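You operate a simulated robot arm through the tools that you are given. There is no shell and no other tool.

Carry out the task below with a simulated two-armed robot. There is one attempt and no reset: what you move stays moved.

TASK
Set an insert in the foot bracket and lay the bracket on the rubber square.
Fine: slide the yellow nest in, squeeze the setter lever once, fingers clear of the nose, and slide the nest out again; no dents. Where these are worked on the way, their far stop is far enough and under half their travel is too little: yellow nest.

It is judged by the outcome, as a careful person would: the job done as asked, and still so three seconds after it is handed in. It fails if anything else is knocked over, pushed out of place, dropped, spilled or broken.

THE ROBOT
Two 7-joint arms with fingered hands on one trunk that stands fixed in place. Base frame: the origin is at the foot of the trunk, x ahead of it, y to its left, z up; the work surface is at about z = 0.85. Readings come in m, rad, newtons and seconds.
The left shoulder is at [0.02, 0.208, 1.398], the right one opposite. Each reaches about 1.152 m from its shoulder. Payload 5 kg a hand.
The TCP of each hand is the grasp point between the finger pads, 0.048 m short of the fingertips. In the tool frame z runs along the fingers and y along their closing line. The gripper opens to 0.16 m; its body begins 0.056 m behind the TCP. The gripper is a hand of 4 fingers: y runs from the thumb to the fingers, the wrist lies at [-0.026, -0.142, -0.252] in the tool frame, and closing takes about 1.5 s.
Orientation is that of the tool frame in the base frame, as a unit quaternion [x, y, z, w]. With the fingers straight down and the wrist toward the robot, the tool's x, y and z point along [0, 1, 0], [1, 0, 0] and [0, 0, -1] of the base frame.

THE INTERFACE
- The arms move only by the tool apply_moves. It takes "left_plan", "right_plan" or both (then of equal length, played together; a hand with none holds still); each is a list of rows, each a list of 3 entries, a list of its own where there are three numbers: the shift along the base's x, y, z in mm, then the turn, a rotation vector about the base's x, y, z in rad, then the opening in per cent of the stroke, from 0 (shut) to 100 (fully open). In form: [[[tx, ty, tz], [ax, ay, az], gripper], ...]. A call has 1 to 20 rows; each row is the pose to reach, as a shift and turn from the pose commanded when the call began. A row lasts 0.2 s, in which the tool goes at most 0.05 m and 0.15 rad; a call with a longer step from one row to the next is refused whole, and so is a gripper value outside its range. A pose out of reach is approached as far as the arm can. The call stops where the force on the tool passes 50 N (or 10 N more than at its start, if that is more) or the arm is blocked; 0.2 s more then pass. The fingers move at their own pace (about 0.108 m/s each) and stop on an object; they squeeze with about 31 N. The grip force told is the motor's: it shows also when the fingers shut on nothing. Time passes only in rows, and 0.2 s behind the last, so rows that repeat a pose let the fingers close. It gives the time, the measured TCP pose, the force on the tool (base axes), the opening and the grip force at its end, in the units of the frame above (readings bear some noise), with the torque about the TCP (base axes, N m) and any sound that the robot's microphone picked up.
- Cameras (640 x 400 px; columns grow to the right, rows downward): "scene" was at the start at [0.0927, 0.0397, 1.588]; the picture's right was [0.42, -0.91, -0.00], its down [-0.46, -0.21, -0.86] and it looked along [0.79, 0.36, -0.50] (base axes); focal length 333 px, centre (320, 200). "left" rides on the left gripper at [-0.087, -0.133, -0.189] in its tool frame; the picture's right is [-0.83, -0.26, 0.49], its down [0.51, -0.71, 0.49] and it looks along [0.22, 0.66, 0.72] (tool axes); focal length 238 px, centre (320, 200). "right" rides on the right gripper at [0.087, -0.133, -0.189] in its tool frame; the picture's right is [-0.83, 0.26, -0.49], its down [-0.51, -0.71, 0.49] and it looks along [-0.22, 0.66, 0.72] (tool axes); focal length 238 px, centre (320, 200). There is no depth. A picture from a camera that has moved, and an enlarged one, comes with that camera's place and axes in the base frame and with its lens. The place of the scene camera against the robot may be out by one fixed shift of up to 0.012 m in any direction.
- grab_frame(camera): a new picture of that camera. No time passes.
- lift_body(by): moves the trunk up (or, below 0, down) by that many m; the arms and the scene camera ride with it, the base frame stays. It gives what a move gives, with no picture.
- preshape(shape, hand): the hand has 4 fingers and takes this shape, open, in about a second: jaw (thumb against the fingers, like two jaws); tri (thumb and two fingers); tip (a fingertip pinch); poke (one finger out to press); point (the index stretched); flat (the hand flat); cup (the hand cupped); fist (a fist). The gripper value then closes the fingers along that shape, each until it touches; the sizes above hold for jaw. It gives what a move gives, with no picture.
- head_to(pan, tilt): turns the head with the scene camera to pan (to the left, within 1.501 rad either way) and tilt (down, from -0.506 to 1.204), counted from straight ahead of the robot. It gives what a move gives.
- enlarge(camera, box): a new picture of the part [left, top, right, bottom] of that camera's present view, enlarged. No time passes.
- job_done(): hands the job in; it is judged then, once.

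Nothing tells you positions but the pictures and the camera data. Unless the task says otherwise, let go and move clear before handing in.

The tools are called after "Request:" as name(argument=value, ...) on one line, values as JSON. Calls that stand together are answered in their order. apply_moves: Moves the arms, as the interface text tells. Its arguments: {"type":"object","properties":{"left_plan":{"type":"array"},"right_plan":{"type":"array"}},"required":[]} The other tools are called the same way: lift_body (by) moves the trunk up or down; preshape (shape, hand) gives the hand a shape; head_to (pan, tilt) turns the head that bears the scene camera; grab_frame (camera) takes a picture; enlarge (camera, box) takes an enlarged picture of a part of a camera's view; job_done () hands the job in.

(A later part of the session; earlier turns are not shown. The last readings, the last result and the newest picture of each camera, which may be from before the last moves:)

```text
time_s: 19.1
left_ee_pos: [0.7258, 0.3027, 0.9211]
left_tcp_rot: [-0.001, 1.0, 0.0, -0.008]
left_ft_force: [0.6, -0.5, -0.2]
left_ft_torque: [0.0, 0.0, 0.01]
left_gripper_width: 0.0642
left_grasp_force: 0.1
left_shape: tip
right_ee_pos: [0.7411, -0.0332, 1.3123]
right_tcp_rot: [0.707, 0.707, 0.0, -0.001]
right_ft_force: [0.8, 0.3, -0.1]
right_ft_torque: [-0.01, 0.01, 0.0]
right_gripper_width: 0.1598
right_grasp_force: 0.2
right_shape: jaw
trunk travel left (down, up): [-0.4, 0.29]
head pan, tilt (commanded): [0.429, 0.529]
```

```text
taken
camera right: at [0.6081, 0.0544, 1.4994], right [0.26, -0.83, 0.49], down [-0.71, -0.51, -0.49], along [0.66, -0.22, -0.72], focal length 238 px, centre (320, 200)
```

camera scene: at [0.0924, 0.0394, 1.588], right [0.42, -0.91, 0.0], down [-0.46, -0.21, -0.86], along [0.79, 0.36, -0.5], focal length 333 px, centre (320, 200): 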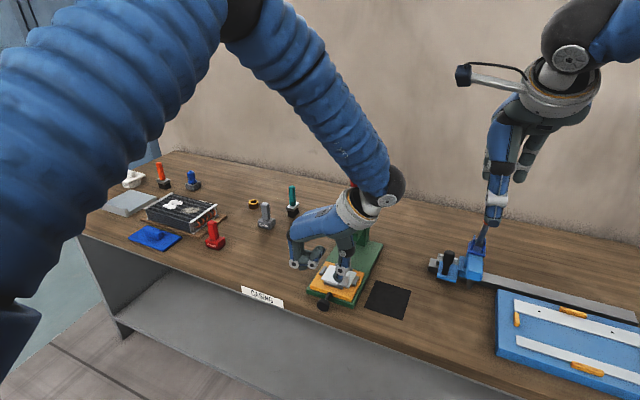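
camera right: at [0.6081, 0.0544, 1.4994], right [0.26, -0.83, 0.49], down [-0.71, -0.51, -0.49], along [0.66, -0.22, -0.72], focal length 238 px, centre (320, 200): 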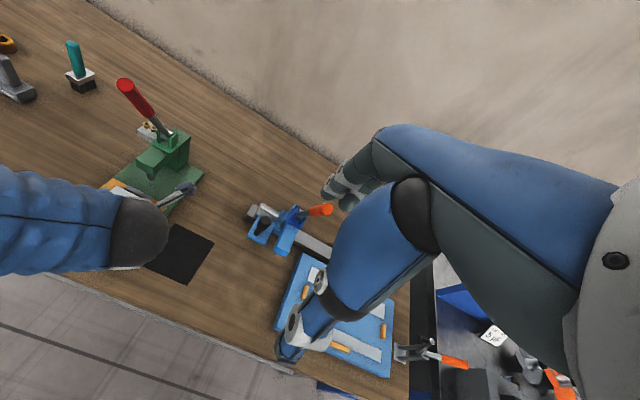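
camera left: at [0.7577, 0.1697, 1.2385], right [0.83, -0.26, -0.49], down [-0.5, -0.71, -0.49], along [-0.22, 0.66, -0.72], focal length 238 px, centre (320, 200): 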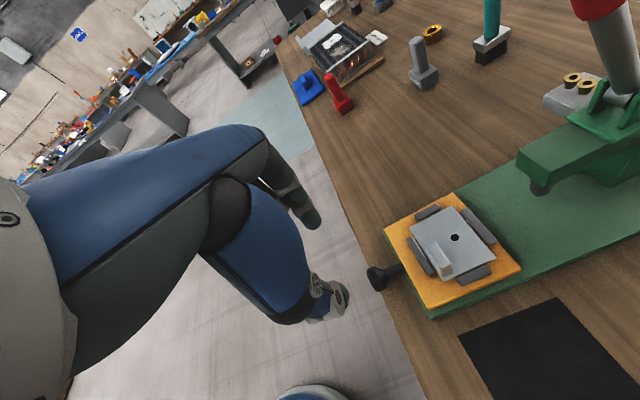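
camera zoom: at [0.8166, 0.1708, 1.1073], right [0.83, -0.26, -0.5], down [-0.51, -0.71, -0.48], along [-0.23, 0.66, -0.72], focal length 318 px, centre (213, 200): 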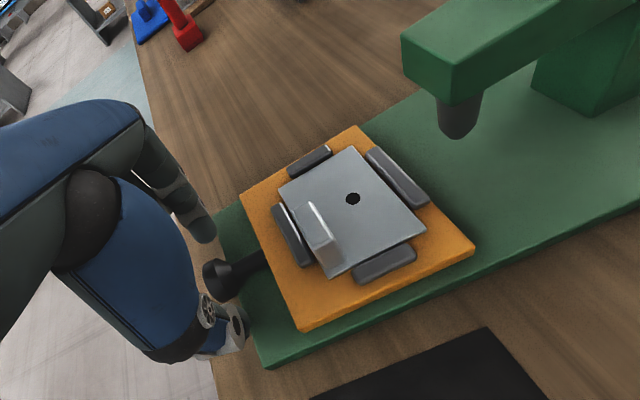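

The press base hasn't moved, and the nest is about 36 mm in. I'll regrip the knob at this higher level and see whether it holds.

Request:
apply_moves(left_plan=[[[0, 0, 0], [0, 0, 0], 20], [[0, 0, 0], [0, 0, 0], 10], [[0, 0, 0], [0, 0, 0], 0], [[0, 0, 0], [0, 0, 0], 0], [[0, 0, 0], [0, 0, 0], 0]])

Request:
enlarge(camera="left", box=[250, 150, 450, 350])

Request:
enlarge(camera="scene", box=[290, 230, 370, 310])

```text
time_s: 20.3
left_ee_pos: [0.7259, 0.3035, 0.9224]
left_tcp_rot: [-0.002, 1.0, 0.0, -0.009]
left_ft_force: [0.3, -4.2, 3.4]
left_ft_torque: [-0.25, -0.07, 0.11]
left_gripper_width: 0.0232
left_grasp_force: 31.1
left_shape: tip
right_ee_pos: [0.7414, -0.034, 1.314]
right_tcp_rot: [0.707, 0.708, 0.0, 0.0]
right_ft_force: [0.4, -0.8, -1.5]
right_ft_torque: [-0.01, -0.02, 0.03]
right_gripper_width: 0.1597
right_grasp_force: 0.0
right_shape: jaw
trunk travel left (down, up): [-0.4, 0.29]
head pan, tilt (commanded): [0.429, 0.529]
```

```text
2.00 times, centred on (350, 250) of left
camera zoom: at [0.8161, 0.1699, 1.1076], right [0.83, -0.26, -0.5], down [-0.51, -0.71, -0.48], along [-0.23, 0.66, -0.72], focal length 477 px, centre (260, 100)
```

zoom: 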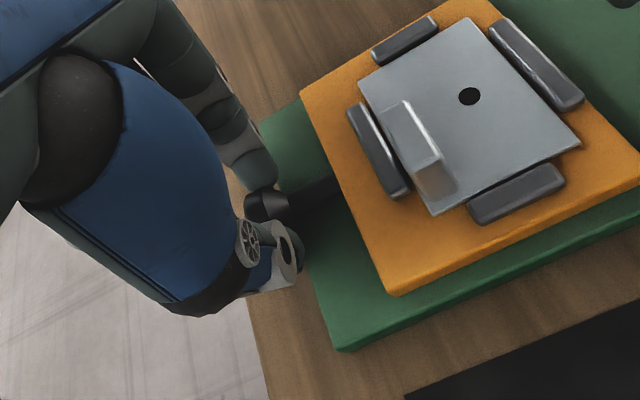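

```text
5.00 times, centred on (330, 270) of scene
camera zoom: at [0.0926, 0.0391, 1.588], right [0.42, -0.91, 0.0], down [-0.46, -0.21, -0.86], along [0.79, 0.36, -0.5], focal length 1665 px, centre (270, -150)
```

zoom: 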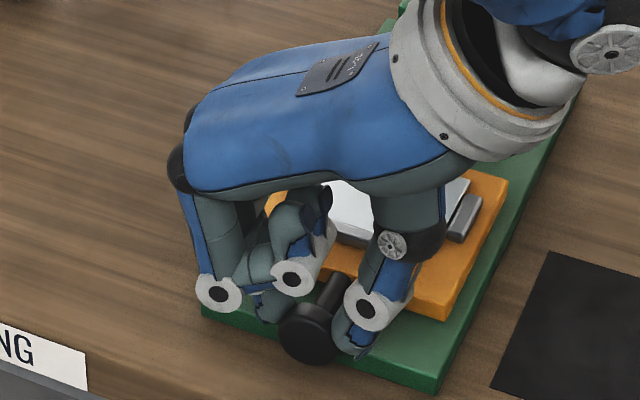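

The grip is good at this height. I'll continue sliding the nest in, more finely toward the end.

Request:
apply_moves(left_plan=[[[8, 0, 0], [0, 0, 0], 0], [[16, 0, 0], [0, 0, 0], 0], [[24, 0, 0], [0, 0, 0], 0], [[32, 0, 0], [0, 0, 0], 0], [[40, 0, 0], [0, 0, 0], 0], [[48, 0, 0], [0, 0, 0], 0], [[56, 0, 0], [0, 0, 0], 0]])

Request:
enlarge(camera="left", box=[230, 50, 570, 350])

Request:
enlarge(camera="scene", box=[280, 170, 420, 310])

```text
time_s: 21.9
left_ee_pos: [0.7824, 0.302, 0.9212]
left_tcp_rot: [-0.002, 1.0, 0.001, -0.009]
left_ft_force: [0.4, -4.9, 9.7]
left_ft_torque: [-0.24, -0.02, 0.11]
left_gripper_width: 0.0228
left_grasp_force: 31.0
left_shape: tip
right_ee_pos: [0.7394, -0.0334, 1.3136]
right_tcp_rot: [0.708, 0.706, 0.0, 0.0]
right_ft_force: [-0.8, 0.1, -0.3]
right_ft_torque: [-0.01, -0.04, 0.02]
right_gripper_width: 0.1598
right_grasp_force: 0.0
right_shape: jaw
trunk travel left (down, up): [-0.4, 0.29]
head pan, tilt (commanded): [0.429, 0.529]
```

```text
1.33 times, centred on (400, 200) of left
camera zoom: at [0.8722, 0.1698, 1.1075], right [0.83, -0.25, -0.5], down [-0.51, -0.71, -0.48], along [-0.23, 0.66, -0.72], focal length 318 px, centre (213, 200)
```

zoom: 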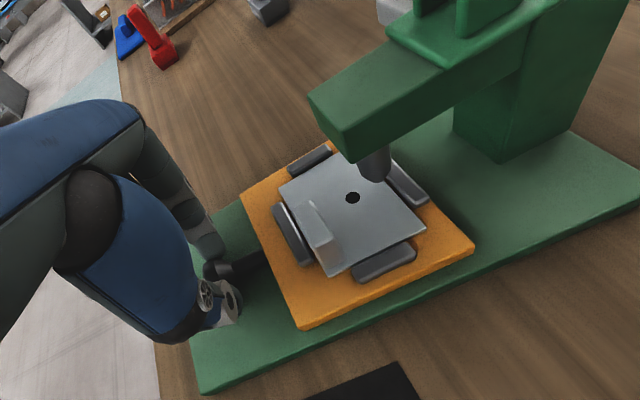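

```text
2.86 times, centred on (350, 240) of scene
camera zoom: at [0.092, 0.0388, 1.5881], right [0.42, -0.91, 0.0], down [-0.46, -0.21, -0.86], along [0.79, 0.36, -0.5], focal length 952 px, centre (234, 86)
```

zoom: 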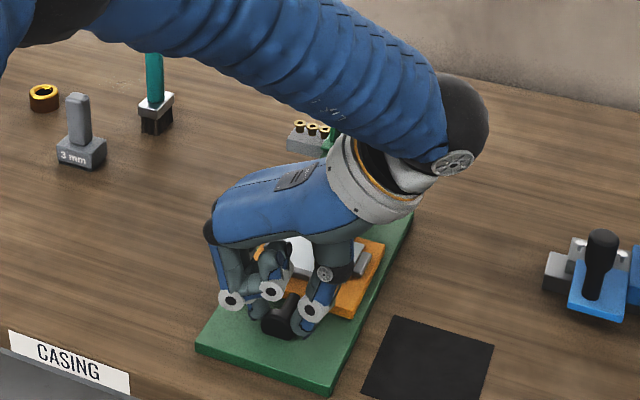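

The nest is nearly under the nose, with the bracket hole about 25 mm short. I'll continue in small steps until it reaches its stop.

Request:
apply_moves(left_plan=[[[4, 0, 0], [0, 0, 0], 0], [[8, 0, 0], [0, 0, 0], 0], [[12, 0, 0], [0, 0, 0], 0], [[15, 0, 0], [0, 0, 0], 0], [[18, 0, 0], [0, 0, 0], 0], [[18, 0, 0], [0, 0, 0], 0]])

Request:
enlarge(camera="left", box=[300, 80, 500, 280])

```text
time_s: 23.3
left_ee_pos: [0.8013, 0.3025, 0.921]
left_tcp_rot: [-0.002, 1.0, 0.001, -0.009]
left_ft_force: [0.7, -7.2, 11.2]
left_ft_torque: [-0.4, -0.06, 0.13]
left_gripper_width: 0.0231
left_grasp_force: 30.7
left_shape: tip
right_ee_pos: [0.7398, -0.0337, 1.3121]
right_tcp_rot: [0.707, 0.707, 0.0, 0.0]
right_ft_force: [-0.2, -0.7, 0.7]
right_ft_torque: [-0.01, 0.01, 0.0]
right_gripper_width: 0.1594
right_grasp_force: 0.1
right_shape: jaw
trunk travel left (down, up): [-0.4, 0.29]
head pan, tilt (commanded): [0.429, 0.529]
```

```text
2.00 times, centred on (400, 180) of left
camera zoom: at [0.89, 0.1701, 1.1075], right [0.83, -0.26, -0.5], down [-0.51, -0.71, -0.48], along [-0.23, 0.66, -0.72], focal length 477 px, centre (160, 240)
```

zoom: 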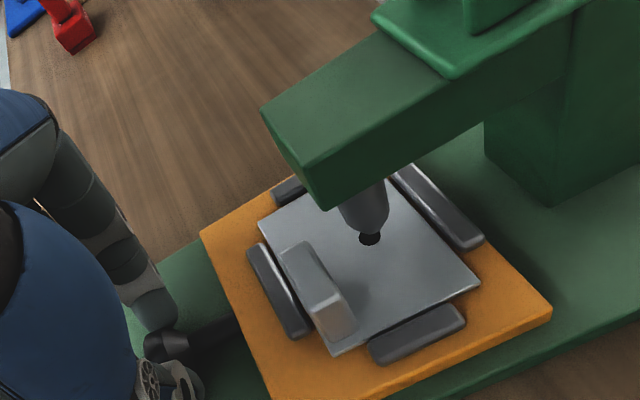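

The nose is nearly over the hole, with about 10 mm left. I'll push on in 2 mm steps.

Request:
apply_moves(left_plan=[[[2, 0, 0], [0, 0, 0], 0], [[4, 0, 0], [0, 0, 0], 0], [[6, 0, 0], [0, 0, 0], 0], [[8, 0, 0], [0, 0, 0], 0], [[10, 0, 0], [0, 0, 0], 0], [[10, 0, 0], [0, 0, 0], 0]])

Request:
enlarge(camera="left", box=[300, 80, 500, 280])

```text
time_s: 24.7
left_ee_pos: [0.811, 0.3015, 0.9204]
left_tcp_rot: [-0.001, 1.0, 0.001, -0.008]
left_ft_force: [0.7, -6.0, 5.5]
left_ft_torque: [-0.23, -0.1, -0.08]
left_gripper_width: 0.0227
left_grasp_force: 31.2
left_shape: tip
right_ee_pos: [0.7404, -0.0344, 1.3124]
right_tcp_rot: [0.707, 0.707, 0.001, 0.0]
right_ft_force: [-1.0, 0.6, 0.3]
right_ft_torque: [0.05, -0.07, -0.02]
right_gripper_width: 0.1595
right_grasp_force: 0.1
right_shape: jaw
trunk travel left (down, up): [-0.4, 0.29]
head pan, tilt (commanded): [0.429, 0.529]
```

```text
2.00 times, centred on (400, 180) of left
camera zoom: at [0.8996, 0.169, 1.1072], right [0.83, -0.26, -0.5], down [-0.51, -0.71, -0.48], along [-0.23, 0.66, -0.72], focal length 477 px, centre (160, 240)
```

zoom: 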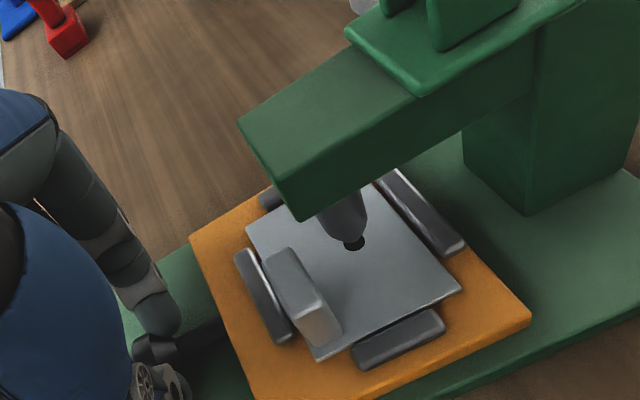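

By the picture the hole sits at x ≈ 0.925, right under the nose, and it stopped advancing while the hand went on about 8 mm. I'll look at the knob and nose to confirm that the nest is at its stop.

Request:
enlarge(camera="left", box=[270, 190, 370, 290])

Request:
enlarge(camera="scene", box=[290, 200, 400, 310])

Request:
enlarge(camera="left", box=[360, 120, 480, 240])

```text
4.00 times, centred on (320, 240) of left
camera zoom: at [0.8996, 0.169, 1.1072], right [0.83, -0.26, -0.5], down [-0.51, -0.71, -0.48], along [-0.23, 0.66, -0.72], focal length 953 px, centre (320, 40)
```

zoom: 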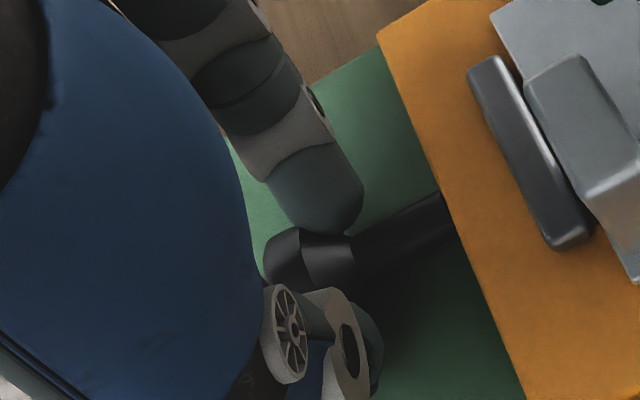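

```text
3.64 times, centred on (345, 255) of scene
camera zoom: at [0.0923, 0.0385, 1.588], right [0.42, -0.91, 0.0], down [-0.46, -0.21, -0.86], along [0.79, 0.36, -0.5], focal length 1211 px, centre (229, 0)
```

zoom: 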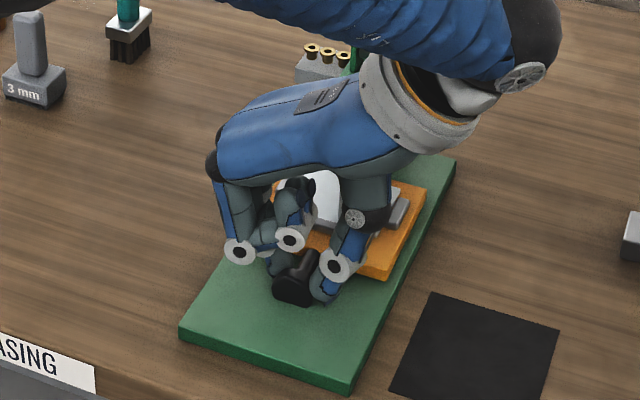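

```text
3.33 times, centred on (420, 180) of left
camera zoom: at [0.8996, 0.169, 1.1072], right [0.83, -0.26, -0.5], down [-0.51, -0.71, -0.48], along [-0.23, 0.66, -0.72], focal length 794 px, centre (-13, 267)
```

zoom: 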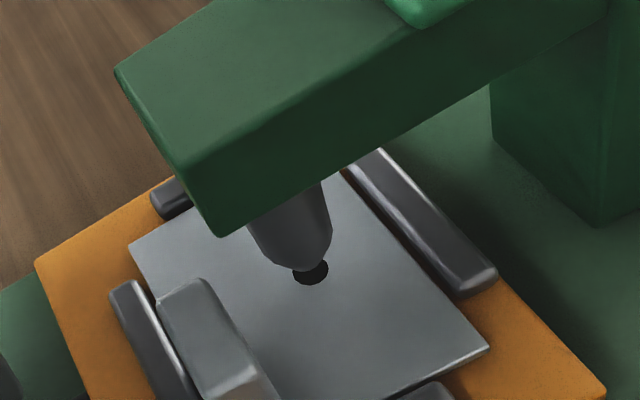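

The fingers have slipped forward to the neck of the knob, so the nest looks stopped. To be certain, I'll let go, come round in front of the knob and nudge its front face with closed fingertips.

Request:
apply_moves(left_plan=[[[0, 0, 0], [0, 0, 0], 20], [[0, 0, 0], [0, 0, 0], 40], [[0, 0, 0], [0, 0, 0], 45], [[0, 0, 20], [0, 0, 0], 45], [[0, 0, 40], [0, 0, 0], 45], [[-20, 0, 45], [0, 0, 0], 30], [[-45, 0, 45], [0, 0, 0], 10], [[-65, 0, 45], [0, 0, 0], 0], [[-65, 0, 30], [0, 0, 0], 0], [[-65, 0, 15], [0, 0, 0], 0], [[-65, 0, 2], [0, 0, 0], 0], [[-65, 0, 2], [0, 0, 0], 0]])

Request:
enlarge(camera="left", box=[250, 100, 490, 300])

Request:
enlarge(camera="scene", box=[290, 200, 400, 310])

```text
time_s: 27.3
left_ee_pos: [0.7441, 0.3055, 0.9227]
left_tcp_rot: [-0.002, 1.0, 0.001, -0.008]
left_ft_force: [-0.3, -0.3, 0.2]
left_ft_torque: [0.02, 0.02, 0.01]
left_gripper_width: 0.0001
left_grasp_force: 30.8
left_shape: tip
right_ee_pos: [0.7412, -0.0336, 1.3129]
right_tcp_rot: [0.707, 0.707, -0.001, 0.0]
right_ft_force: [-0.8, -0.2, 0.6]
right_ft_torque: [0.01, -0.03, -0.01]
right_gripper_width: 0.1597
right_grasp_force: 0.0
right_shape: jaw
trunk travel left (down, up): [-0.4, 0.29]
head pan, tilt (commanded): [0.429, 0.529]
```

```text
2.00 times, centred on (370, 200) of left
camera zoom: at [0.8348, 0.1721, 1.109], right [0.83, -0.25, -0.5], down [-0.51, -0.71, -0.48], along [-0.23, 0.66, -0.72], focal length 477 px, centre (220, 200)
```

zoom: 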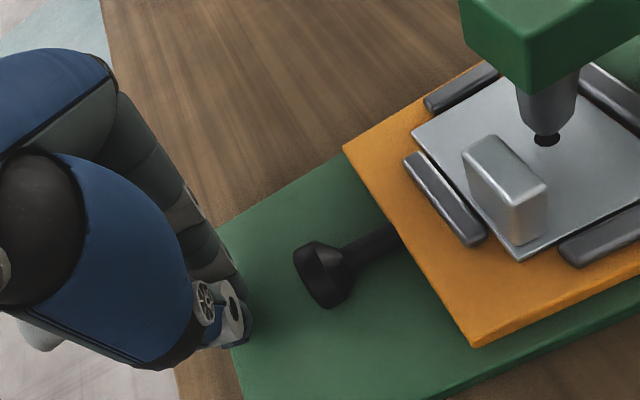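

```text
3.64 times, centred on (345, 255) of scene
camera zoom: at [0.0927, 0.0396, 1.588], right [0.42, -0.91, 0.0], down [-0.46, -0.21, -0.86], along [0.78, 0.36, -0.5], focal length 1211 px, centre (229, 0)
```

zoom: 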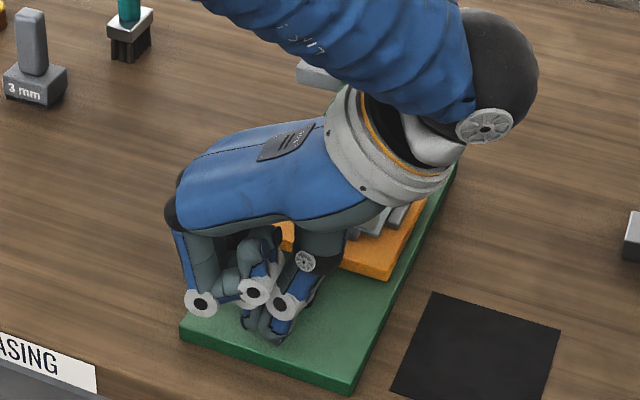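

The fingertips are closed in front of the knob, whose front face is at x ≈ 0.788. I'll move up to it and nudge gently.

Request:
apply_moves(left_plan=[[[6, -2, 0], [0, 0, 0], 0], [[12, -3, 0], [0, 0, 0], 0], [[18, -3, 0], [0, 0, 0], 0], [[24, -3, 0], [0, 0, 0], 0], [[27, -3, 0], [0, 0, 0], 0], [[30, -3, 0], [0, 0, 0], 0]])

Request:
enlarge(camera="left", box=[250, 100, 490, 300])

```text
time_s: 28.7
left_ee_pos: [0.7739, 0.3009, 0.922]
left_tcp_rot: [-0.002, 1.0, 0.001, -0.01]
left_ft_force: [0.0, -0.5, -0.6]
left_ft_torque: [0.01, 0.01, -0.02]
left_gripper_width: 0.0
left_grasp_force: 31.3
left_shape: tip
right_ee_pos: [0.7411, -0.0328, 1.3135]
right_tcp_rot: [0.707, 0.707, 0.0, 0.0]
right_ft_force: [0.1, -0.2, -1.0]
right_ft_torque: [-0.02, 0.01, 0.03]
right_gripper_width: 0.1597
right_grasp_force: 0.1
right_shape: jaw
trunk travel left (down, up): [-0.4, 0.29]
head pan, tilt (commanded): [0.429, 0.529]
```

```text
2.00 times, centred on (370, 200) of left
camera zoom: at [0.8648, 0.168, 1.1085], right [0.83, -0.25, -0.5], down [-0.51, -0.71, -0.48], along [-0.23, 0.66, -0.72], focal length 477 px, centre (220, 200)
```

zoom: 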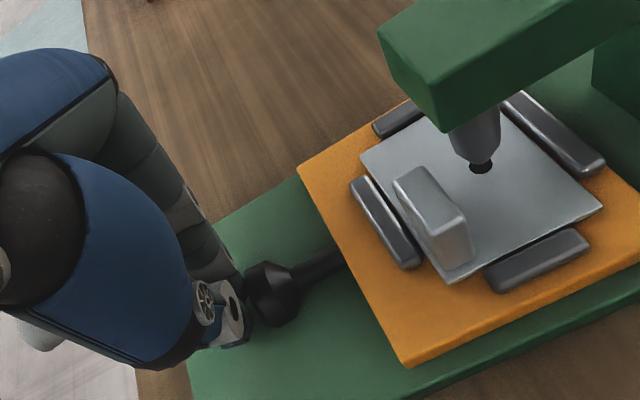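

The fingertips are about to touch the knob. I'll take another small nudge.

Request:
apply_moves(left_plan=[[[1.5, 0, 0], [0, 0, 0], 0], [[3, 0, 0], [0, 0, 0], 0], [[4.5, 0, 0], [0, 0, 0], 0], [[6, 0, 0], [0, 0, 0], 0], [[7.5, 0, 0], [0, 0, 0], 0]])

Request:
enlarge(camera="left", box=[250, 100, 490, 300])

```text
time_s: 29.9
left_ee_pos: [0.7786, 0.3009, 0.9206]
left_tcp_rot: [-0.001, 1.0, 0.001, -0.01]
left_ft_force: [-23.9, -0.7, 3.6]
left_ft_torque: [0.06, 0.7, 0.21]
left_gripper_width: 0.0
left_grasp_force: 31.0
left_shape: tip
right_ee_pos: [0.7381, -0.0332, 1.3144]
right_tcp_rot: [0.706, 0.708, 0.0, 0.001]
right_ft_force: [0.3, 0.3, 0.5]
right_ft_torque: [0.02, -0.01, 0.0]
right_gripper_width: 0.1599
right_grasp_force: 0.1
right_shape: jaw
trunk travel left (down, up): [-0.4, 0.29]
head pan, tilt (commanded): [0.429, 0.529]
```

```text
2.00 times, centred on (370, 200) of left
camera zoom: at [0.8699, 0.168, 1.1081], right [0.82, -0.25, -0.5], down [-0.51, -0.71, -0.48], along [-0.24, 0.66, -0.72], focal length 477 px, centre (220, 200)
```

zoom: 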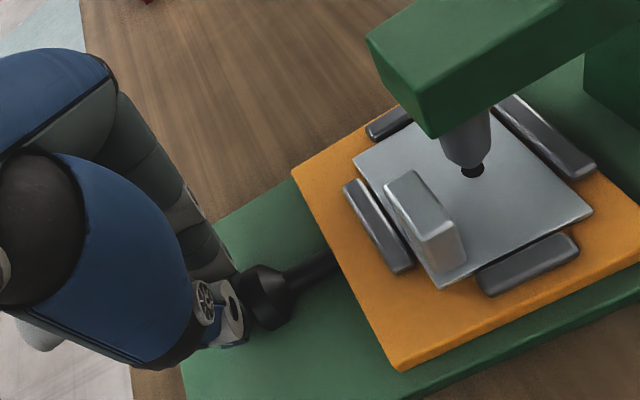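

The force rose to 24 N with no further motion, so the nest is hard against its stop with the hole under the nose. Next I'll back off and up, then turn the hand back round before approaching the lever from behind.

Request:
apply_moves(left_plan=[[[-12, 0, 0], [0, 0, 0], 0], [[-25, 0, 25], [0, 0, 0], 0], [[-45, 0, 60], [0, 0, 0], 0], [[-70, 0, 95], [0, 0, 0], 5], [[-95, 0, 125], [0, 0, 0], 10], [[-110, 0, 150], [0, 0, -0.143], 15], [[-110, 0, 160], [0, 0, -0.286], 15], [[-110, 0, 160], [0, 0, -0.429], 15], [[-110, 0, 160], [0, 0, -0.572], 15], [[-110, 0, 160], [0, 0, -0.715], 15], [[-110, 0, 160], [0, 0, -0.858], 15], [[-110, 0, 160], [0, 0, -1.0], 15], [[-110, 0, 160], [0, 0, -1.143], 15], [[-110, 0, 160], [0, 0, -1.286], 15], [[-110, 0, 160], [0, 0, -1.429], 15], [[-110, 0, 160], [0, 0, -1.571], 15], [[-110, 0, 160], [0, 0, -1.571], 15]])

Request:
apply_moves(left_plan=[[[0, 0, 20], [0, 0, -0.143], 15], [[0, 0, 40], [0, 0, -0.286], 15], [[0, 0, 60], [0, 0, -0.429], 15], [[0, 0, 80], [0, 0, -0.572], 15], [[0, 0, 100], [0, 0, -0.715], 15], [[0, 0, 120], [0, 0, -0.858], 15], [[0, 0, 140], [0, 0, -1.0], 15], [[0, 0, 160], [0, 0, -1.143], 15], [[0, 0, 180], [0, 0, -1.286], 15], [[0, 0, 200], [0, 0, -1.429], 15], [[0, 0, 220], [0, 0, -1.571], 15], [[0, 0, 240], [0, 0, -1.571], 15], [[0, 0, 255], [0, 0, -1.571], 15], [[0, 0, 255], [0, 0, -1.571], 15]])

Request:
grab_frame(camera="scene")

Request:
grab_frame(camera="right")

Request:
grab_frame(camera="left")

```text
time_s: 33.5
left_ee_pos: [0.6727, 0.3001, 1.0827]
left_tcp_rot: [0.707, 0.707, 0.006, -0.006]
left_ft_force: [0.4, 0.0, -0.4]
left_ft_torque: [-0.03, -0.01, -0.05]
left_gripper_width: 0.0235
left_grasp_force: 0.0
left_shape: tip
right_ee_pos: [0.7411, -0.0326, 1.3131]
right_tcp_rot: [0.708, 0.707, -0.001, 0.0]
right_ft_force: [0.7, 0.1, -0.1]
right_ft_torque: [0.04, 0.01, 0.0]
right_gripper_width: 0.1598
right_grasp_force: 0.2
right_shape: jaw
trunk travel left (down, up): [-0.4, 0.29]
head pan, tilt (commanded): [0.429, 0.529]
```

```text
time_s: 36.5
left_ee_pos: [0.6723, 0.3007, 1.3351]
left_tcp_rot: [1.0, 0.002, 0.008, 0.001]
left_ft_force: [0.0, -0.5, 0.4]
left_ft_torque: [-0.01, 0.03, -0.04]
left_gripper_width: 0.0234
left_grasp_force: 0.1
left_shape: tip
right_ee_pos: [0.7419, -0.0321, 1.3128]
right_tcp_rot: [0.707, 0.707, 0.001, -0.001]
right_ft_force: [0.0, 0.6, -0.4]
right_ft_torque: [-0.04, 0.01, 0.03]
right_gripper_width: 0.1594
right_grasp_force: 0.1
right_shape: jaw
trunk travel left (down, up): [-0.4, 0.29]
head pan, tilt (commanded): [0.429, 0.529]
```

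```text
taken
camera scene: at [0.0932, 0.0399, 1.5879], right [0.42, -0.91, 0.0], down [-0.46, -0.21, -0.86], along [0.78, 0.36, -0.51], focal length 333 px, centre (320, 200)
```

scene: 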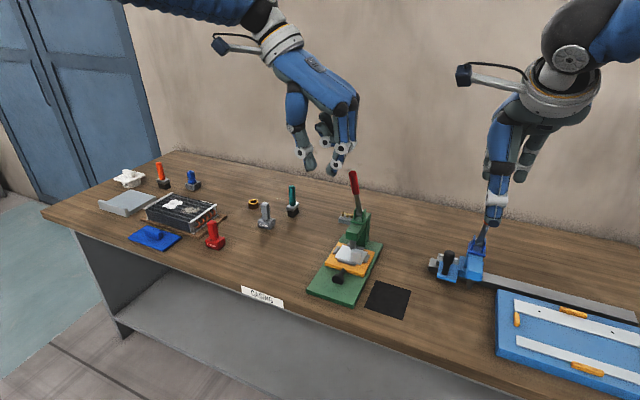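

```text
taken
camera right: at [0.6081, 0.0545, 1.4993], right [0.26, -0.83, 0.49], down [-0.71, -0.51, -0.49], along [0.66, -0.22, -0.72], focal length 238 px, centre (320, 200)
```

right: 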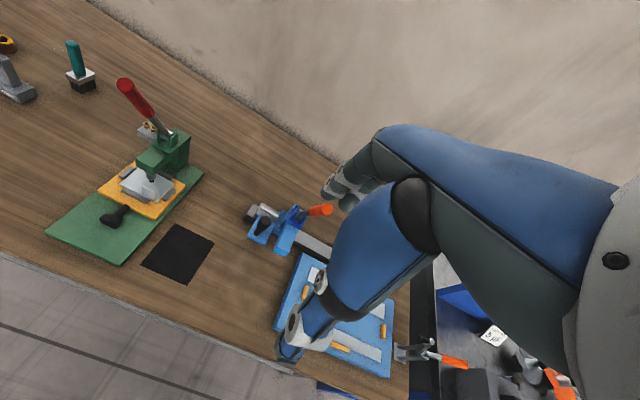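

```text
taken
camera left: at [0.5825, 0.4332, 1.5225], right [-0.83, 0.26, -0.5], down [0.51, 0.71, -0.48], along [0.23, -0.66, -0.72], focal length 238 px, centre (320, 200)
```

left: 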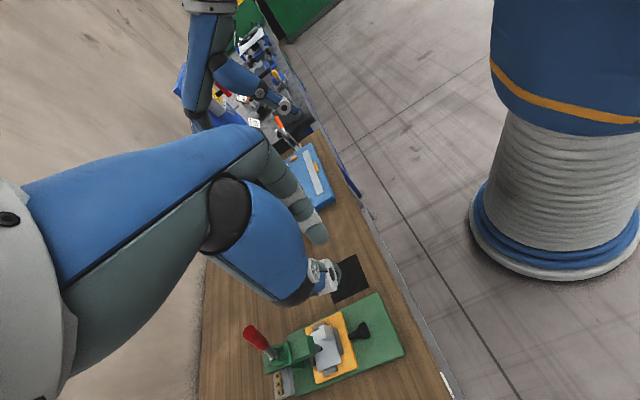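

The nest stays in under the nose and the view of the lever is clear. I'll zoom in on the lever from three cameras to fix its geometry.

Request:
enlarge(camera="right", box=[90, 60, 210, 220])

Request:
enlarge(camera="scene", box=[310, 160, 400, 290])

Request:
enlarge(camera="left", box=[220, 250, 420, 400])

```text
2.50 times, centred on (150, 140) of right
camera zoom: at [0.6081, 0.0545, 1.4993], right [0.26, -0.83, 0.49], down [-0.71, -0.51, -0.49], along [0.66, -0.22, -0.72], focal length 596 px, centre (745, 350)
```

zoom: 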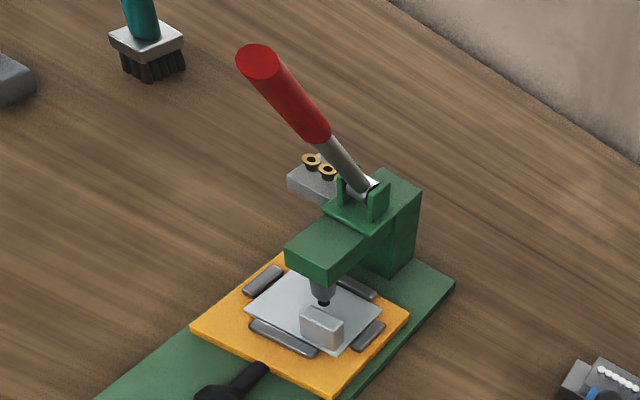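

```text
3.08 times, centred on (355, 225) of scene
camera zoom: at [0.0932, 0.0399, 1.5879], right [0.42, -0.91, 0.0], down [-0.46, -0.21, -0.86], along [0.78, 0.36, -0.51], focal length 1025 px, centre (212, 123)
```

zoom: 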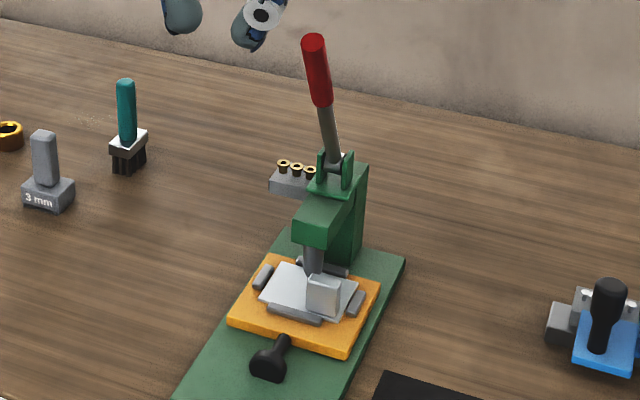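

```text
2.67 times, centred on (320, 325) of left
camera zoom: at [0.5825, 0.4332, 1.5225], right [-0.83, 0.26, -0.5], down [0.51, 0.71, -0.48], along [0.23, -0.66, -0.72], focal length 636 px, centre (320, -133)
```

zoom: 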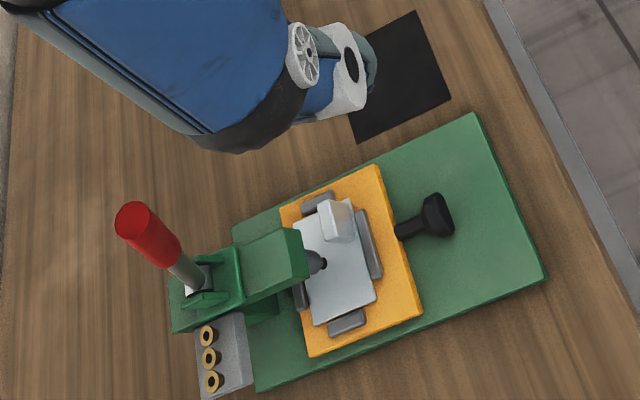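

The lever pivots near (0.988, 0.30, 1.00), and its red handle runs from (0.934, 1.098) to (0.881, 1.192) in x and z, about 25 mm thick. I'll go high over it and come down behind it, fingertips nearly shut so the handle sits in the notch between them.

Request:
apply_moves(left_plan=[[[35, -1, 5], [0, 0, 0], 8], [[75, -1, 5], [0, 0, 0], 8], [[115, -1, 5], [0, 0, 0], 8], [[155, -1, 5], [0, 0, 0], 8], [[195, -1, 5], [0, 0, 0], 8], [[235, -1, 5], [0, 0, 0], 8], [[270, -1, 5], [0, 0, 0], 8], [[300, -1, 5], [0, 0, 0], 8], [[300, -1, 5], [0, 0, 0], 8]])

Request:
grab_frame(camera="scene")

Request:
grab_frame(camera="right")

Request:
grab_frame(camera="left")

```text
time_s: 38.5
left_ee_pos: [0.8308, 0.2978, 1.3194]
left_tcp_rot: [1.0, 0.002, 0.008, 0.002]
left_ft_force: [0.1, -0.7, -0.6]
left_ft_torque: [0.01, 0.1, -0.03]
left_gripper_width: 0.0127
left_grasp_force: 0.1
left_shape: tip
left hand out of reach, approached as far as the arm can: row 4, 5, 6, 7, 8, 9
right_ee_pos: [0.7416, -0.0333, 1.3111]
right_tcp_rot: [0.707, 0.707, 0.0, -0.001]
right_ft_force: [0.3, 0.1, -0.4]
right_ft_torque: [0.05, 0.1, 0.03]
right_gripper_width: 0.1598
right_grasp_force: 0.1
right_shape: jaw
trunk travel left (down, up): [-0.4, 0.29]
head pan, tilt (commanded): [0.429, 0.529]
```

```text
taken
camera scene: at [0.0946, 0.0391, 1.5878], right [0.42, -0.91, 0.0], down [-0.46, -0.21, -0.86], along [0.78, 0.36, -0.51], focal length 333 px, centre (320, 200)
```

scene: 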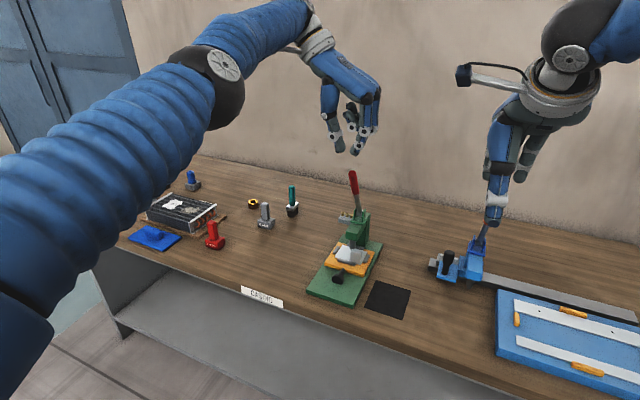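

```text
taken
camera right: at [0.6095, 0.0536, 1.4986], right [0.26, -0.83, 0.49], down [-0.71, -0.51, -0.49], along [0.65, -0.22, -0.72], focal length 238 px, centre (320, 200)
```

right: 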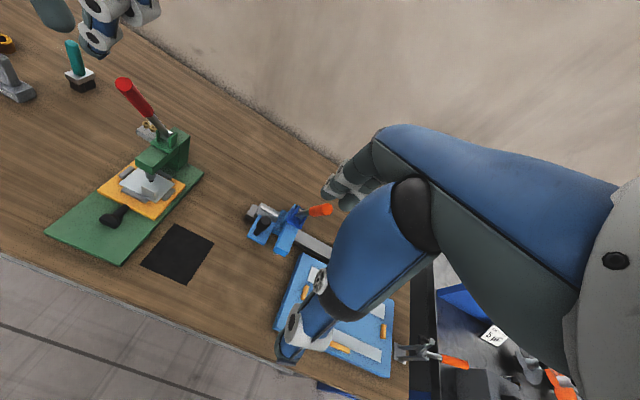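

```text
taken
camera left: at [0.7403, 0.4314, 1.5068], right [-0.83, 0.26, -0.5], down [0.51, 0.71, -0.48], along [0.23, -0.66, -0.72], focal length 238 px, centre (320, 200)
```

left: 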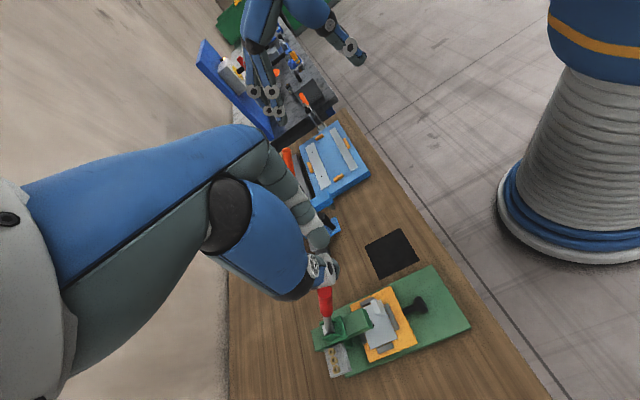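

At this yaw the wrist can't get far enough forward, so the arm stopped short and above the lever without touching anything. I'll draw back, then turn the wrist toward the robot, which gains reach, and try a fist for pressing.

Request:
apply_moves(left_plan=[[[-40, 0, 0], [0, 0, 0], 8], [[-80, 0, 0], [0, 0, 0], 8], [[-120, 0, 0], [0, 0, 0], 8], [[-160, 0, 0], [0, 0, 0], 8], [[-200, 0, 0], [0, 0, 0], 8], [[-230, 0, 0], [0, 0, 0], 8], [[-230, 0, 0], [0, 0, 0], 8]])

```text
time_s: 40.1
left_ee_pos: [0.5973, 0.3043, 1.3218]
left_tcp_rot: [1.0, 0.001, 0.007, 0.001]
left_ft_force: [0.4, 0.2, -0.4]
left_ft_torque: [0.0, 0.09, 0.0]
left_gripper_width: 0.013
left_grasp_force: 0.1
left_shape: tip
right_ee_pos: [0.742, -0.0325, 1.3111]
right_tcp_rot: [0.707, 0.707, -0.001, -0.001]
right_ft_force: [0.3, -0.1, -0.7]
right_ft_torque: [0.07, 0.08, 0.03]
right_gripper_width: 0.1598
right_grasp_force: 0.0
right_shape: jaw
trunk travel left (down, up): [-0.4, 0.29]
head pan, tilt (commanded): [0.429, 0.529]
```

The commanded pose follows the measured one, which makes this simple. I'll turn the hand back to its initial yaw and make a fist.

Request:
apply_moves(left_plan=[[[0, 0, 0], [0, 0, 0.143], 20], [[0, 0, 0], [0, 0, 0.286], 20], [[0, 0, 0], [0, 0, 0.429], 20], [[0, 0, 0], [0, 0, 0.572], 20], [[0, 0, 0], [0, 0, 0.715], 20], [[0, 0, 0], [0, 0, 0.858], 20], [[0, 0, 0], [0, 0, 1.0], 20], [[0, 0, 0], [0, 0, 1.143], 20], [[0, 0, 0], [0, 0, 1.286], 20], [[0, 0, 0], [0, 0, 1.429], 20], [[0, 0, 0], [0, 0, 1.571], 20], [[0, 0, 0], [0, 0, 1.571], 20]])

Request:
preshape(hand="left", shape="fist")

Request:
grab_frame(camera="scene")

Request:
grab_frame(camera="right")

Request:
grab_frame(camera="left")

```text
time_s: 42.7
left_ee_pos: [0.5939, 0.3057, 1.3214]
left_tcp_rot: [0.705, 0.709, 0.005, -0.005]
left_ft_force: [-0.1, 1.0, 1.1]
left_ft_torque: [-0.12, -0.03, -0.02]
left_gripper_width: 0.0318
left_grasp_force: 0.1
left_shape: tip
right_ee_pos: [0.7411, -0.0311, 1.3131]
right_tcp_rot: [0.706, 0.708, 0.0, 0.001]
right_ft_force: [0.7, 0.9, 0.1]
right_ft_torque: [-0.1, 0.01, -0.02]
right_gripper_width: 0.1598
right_grasp_force: 0.1
right_shape: jaw
trunk travel left (down, up): [-0.4, 0.29]
head pan, tilt (commanded): [0.429, 0.529]
```

```text
time_s: 43.6
left_ee_pos: [0.5953, 0.3022, 1.3213]
left_tcp_rot: [0.706, 0.708, 0.006, -0.006]
left_ft_force: [0.4, 0.1, -0.7]
left_ft_torque: [-0.01, 0.02, 0.0]
left_gripper_width: 0.0
left_grasp_force: 0.0
left_shape: fist
right_ee_pos: [0.7399, -0.0332, 1.3132]
right_tcp_rot: [0.707, 0.708, 0.0, 0.0]
right_ft_force: [-0.3, -0.2, 0.0]
right_ft_torque: [-0.01, -0.01, -0.02]
right_gripper_width: 0.1599
right_grasp_force: 0.2
right_shape: jaw
trunk travel left (down, up): [-0.4, 0.29]
head pan, tilt (commanded): [0.429, 0.529]
```

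```text
taken
camera scene: at [0.0927, 0.0397, 1.588], right [0.42, -0.91, 0.0], down [-0.46, -0.21, -0.86], along [0.79, 0.36, -0.5], focal length 333 px, centre (320, 200)
```

scene: 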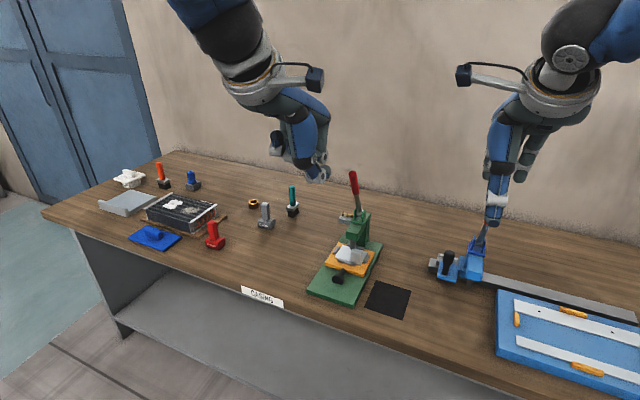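

```text
taken
camera right: at [0.6077, 0.0544, 1.4995], right [0.26, -0.83, 0.49], down [-0.71, -0.51, -0.49], along [0.66, -0.22, -0.72], focal length 238 px, centre (320, 200)
```

right: 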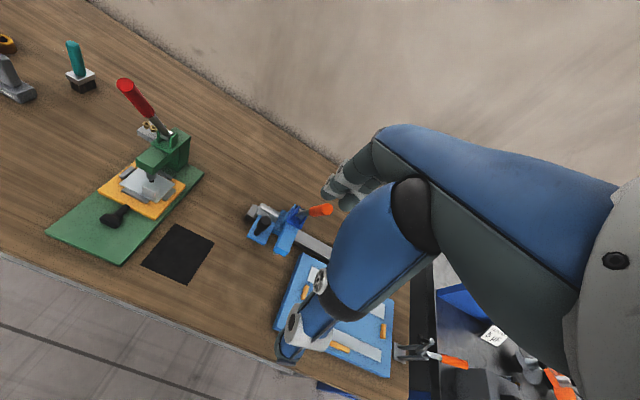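

```text
taken
camera left: at [0.4624, 0.2126, 1.5084], right [-0.26, -0.83, -0.5], down [-0.71, 0.51, -0.48], along [0.66, 0.23, -0.72], focal length 238 px, centre (320, 200)
```

left: 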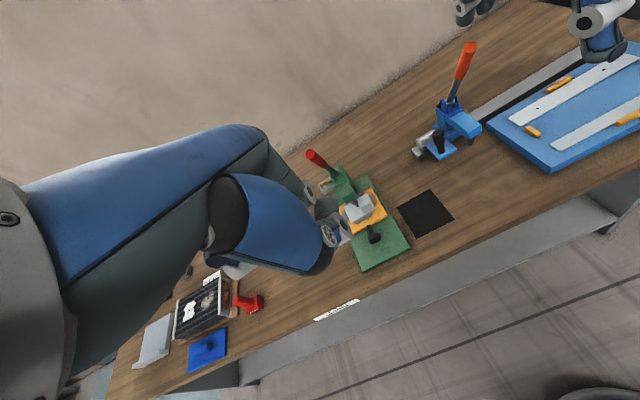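

The fist is made, well clear of everything. I'll zoom in to see its underside and shape.

Request:
enlarge(camera="scene", box=[200, 40, 400, 240])

Request:
enlarge(camera="left", box=[180, 100, 440, 300])

```text
2.00 times, centred on (300, 140) of scene
camera zoom: at [0.0927, 0.0397, 1.588], right [0.42, -0.91, 0.0], down [-0.46, -0.21, -0.86], along [0.79, 0.36, -0.5], focal length 666 px, centre (360, 320)
```

zoom: 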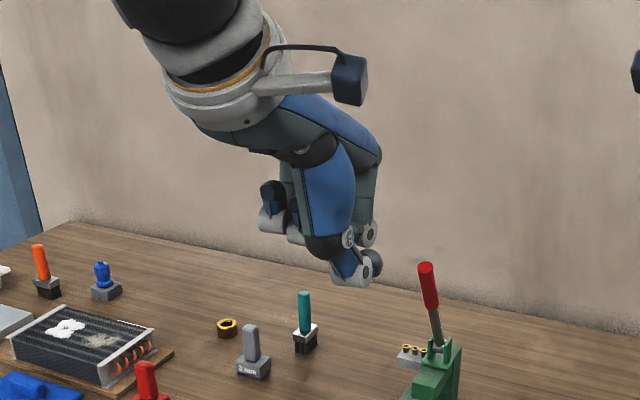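

```text
2.00 times, centred on (310, 200) of left
camera zoom: at [0.4624, 0.2126, 1.5084], right [-0.26, -0.83, -0.5], down [-0.71, 0.51, -0.48], along [0.66, 0.23, -0.72], focal length 477 px, centre (340, 200)
```

zoom: 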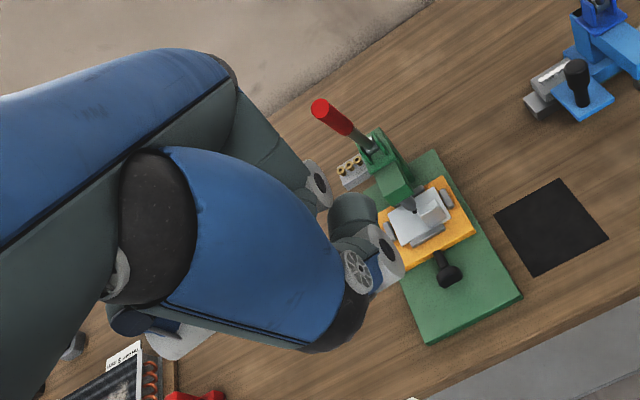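

The fist is an awkward shape for this lever. A better way is to hold the handle by its end with fingers pointing down along it, and swing the hand down with it toward the robot. I'll check the three-finger shape for that.

Request:
preshape(hand="left", shape="tri")

Request:
enlarge(camera="scene", box=[200, 40, 400, 240])

Request:
enlarge(camera="left", box=[180, 100, 440, 300])

```text
time_s: 44.5
left_ee_pos: [0.5952, 0.3018, 1.3224]
left_tcp_rot: [0.706, 0.708, 0.007, -0.005]
left_ft_force: [0.3, -0.3, -0.3]
left_ft_torque: [0.01, -0.02, 0.01]
left_gripper_width: 0.1599
left_grasp_force: 0.0
left_shape: tri
right_ee_pos: [0.7393, -0.0332, 1.3129]
right_tcp_rot: [0.707, 0.707, 0.0, 0.001]
right_ft_force: [0.8, -0.2, 0.7]
right_ft_torque: [-0.01, 0.04, 0.02]
right_gripper_width: 0.1598
right_grasp_force: 0.2
right_shape: jaw
trunk travel left (down, up): [-0.4, 0.29]
head pan, tilt (commanded): [0.429, 0.529]
```

```text
2.00 times, centred on (300, 140) of scene
camera zoom: at [0.0926, 0.0395, 1.588], right [0.42, -0.91, 0.0], down [-0.46, -0.21, -0.86], along [0.79, 0.36, -0.5], focal length 666 px, centre (360, 320)
```

zoom: 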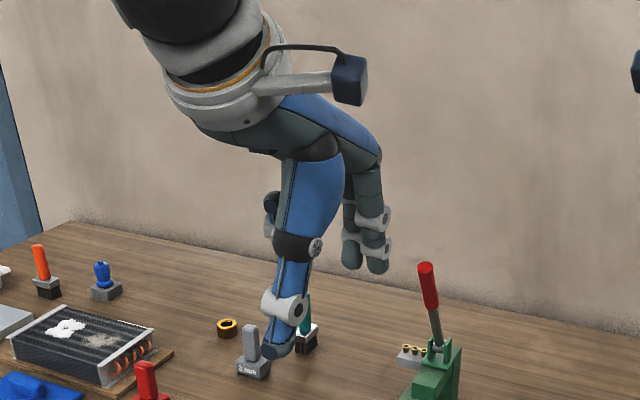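

```text
2.00 times, centred on (310, 200) of left
camera zoom: at [0.4623, 0.2124, 1.5084], right [-0.26, -0.83, -0.5], down [-0.71, 0.51, -0.48], along [0.66, 0.23, -0.72], focal length 477 px, centre (340, 200)
```

zoom: 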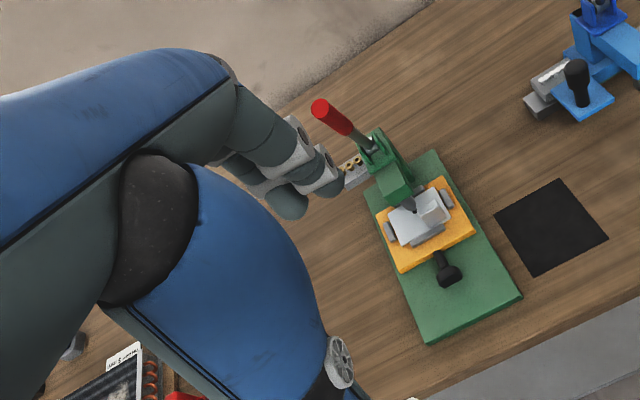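

In this shape the index and middle finger are spread evenly about the grasp point, opposite the thumb, which suits a 25 mm handle. I'll tilt the hand in line with the lever and bring it above the handle's end.

Request:
apply_moves(left_plan=[[[25, 0, 10], [0, -0.1, 0], 60], [[55, 0, 15], [0, -0.2, 0], 60], [[85, 0, 15], [0, -0.3, 0], 60], [[115, 0, 10], [0, -0.4, 0], 60], [[145, -1, 5], [0, -0.51, 0], 60], [[175, -1, 0], [0, -0.51, 0], 60], [[205, -2, -15], [0, -0.51, 0], 60], [[230, -2, -32], [0, -0.51, 0], 60], [[230, -2, -32], [0, -0.51, 0], 60]])

Request:
grab_frame(camera="scene")

Request:
grab_frame(camera="right")

Request:
grab_frame(camera="left")

```text
time_s: 46.5
left_ee_pos: [0.8223, 0.2984, 1.2915]
left_tcp_rot: [0.682, 0.686, 0.185, 0.174]
left_ft_force: [-0.3, -0.3, 1.1]
left_ft_torque: [0.02, 0.0, 0.01]
left_gripper_width: 0.0963
left_grasp_force: 0.2
left_shape: tri
right_ee_pos: [0.7401, -0.0337, 1.3135]
right_tcp_rot: [0.707, 0.707, 0.0, 0.001]
right_ft_force: [-1.1, 0.1, 1.0]
right_ft_torque: [0.04, -0.08, 0.02]
right_gripper_width: 0.1594
right_grasp_force: 0.2
right_shape: jaw
trunk travel left (down, up): [-0.4, 0.29]
head pan, tilt (commanded): [0.429, 0.529]
```

```text
taken
camera scene: at [0.0913, 0.0394, 1.5881], right [0.42, -0.91, 0.0], down [-0.46, -0.21, -0.86], along [0.79, 0.36, -0.5], focal length 333 px, centre (320, 200)
```

scene: 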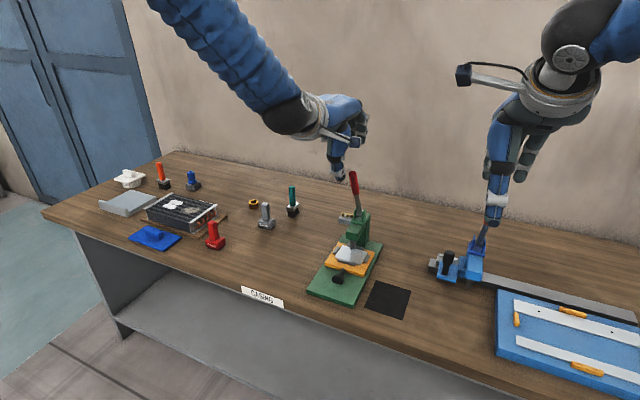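

```text
taken
camera right: at [0.6063, 0.054, 1.5003], right [0.26, -0.83, 0.49], down [-0.71, -0.51, -0.49], along [0.66, -0.22, -0.72], focal length 238 px, centre (320, 200)
```

right: 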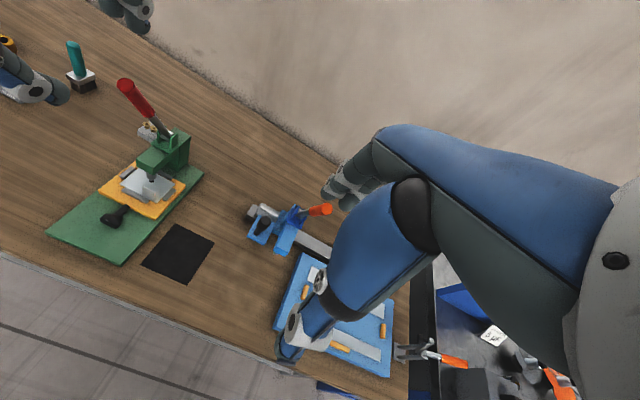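

```text
taken
camera left: at [0.6154, 0.2094, 1.3899], right [0.02, -0.83, -0.56], down [-0.38, 0.51, -0.77], along [0.92, 0.23, -0.3], focal length 238 px, centre (320, 200)
```

left: 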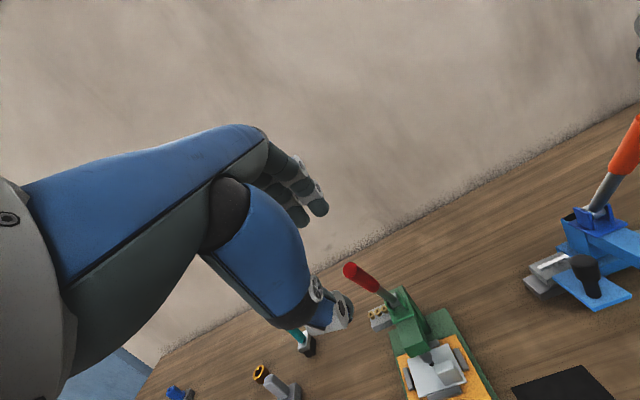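

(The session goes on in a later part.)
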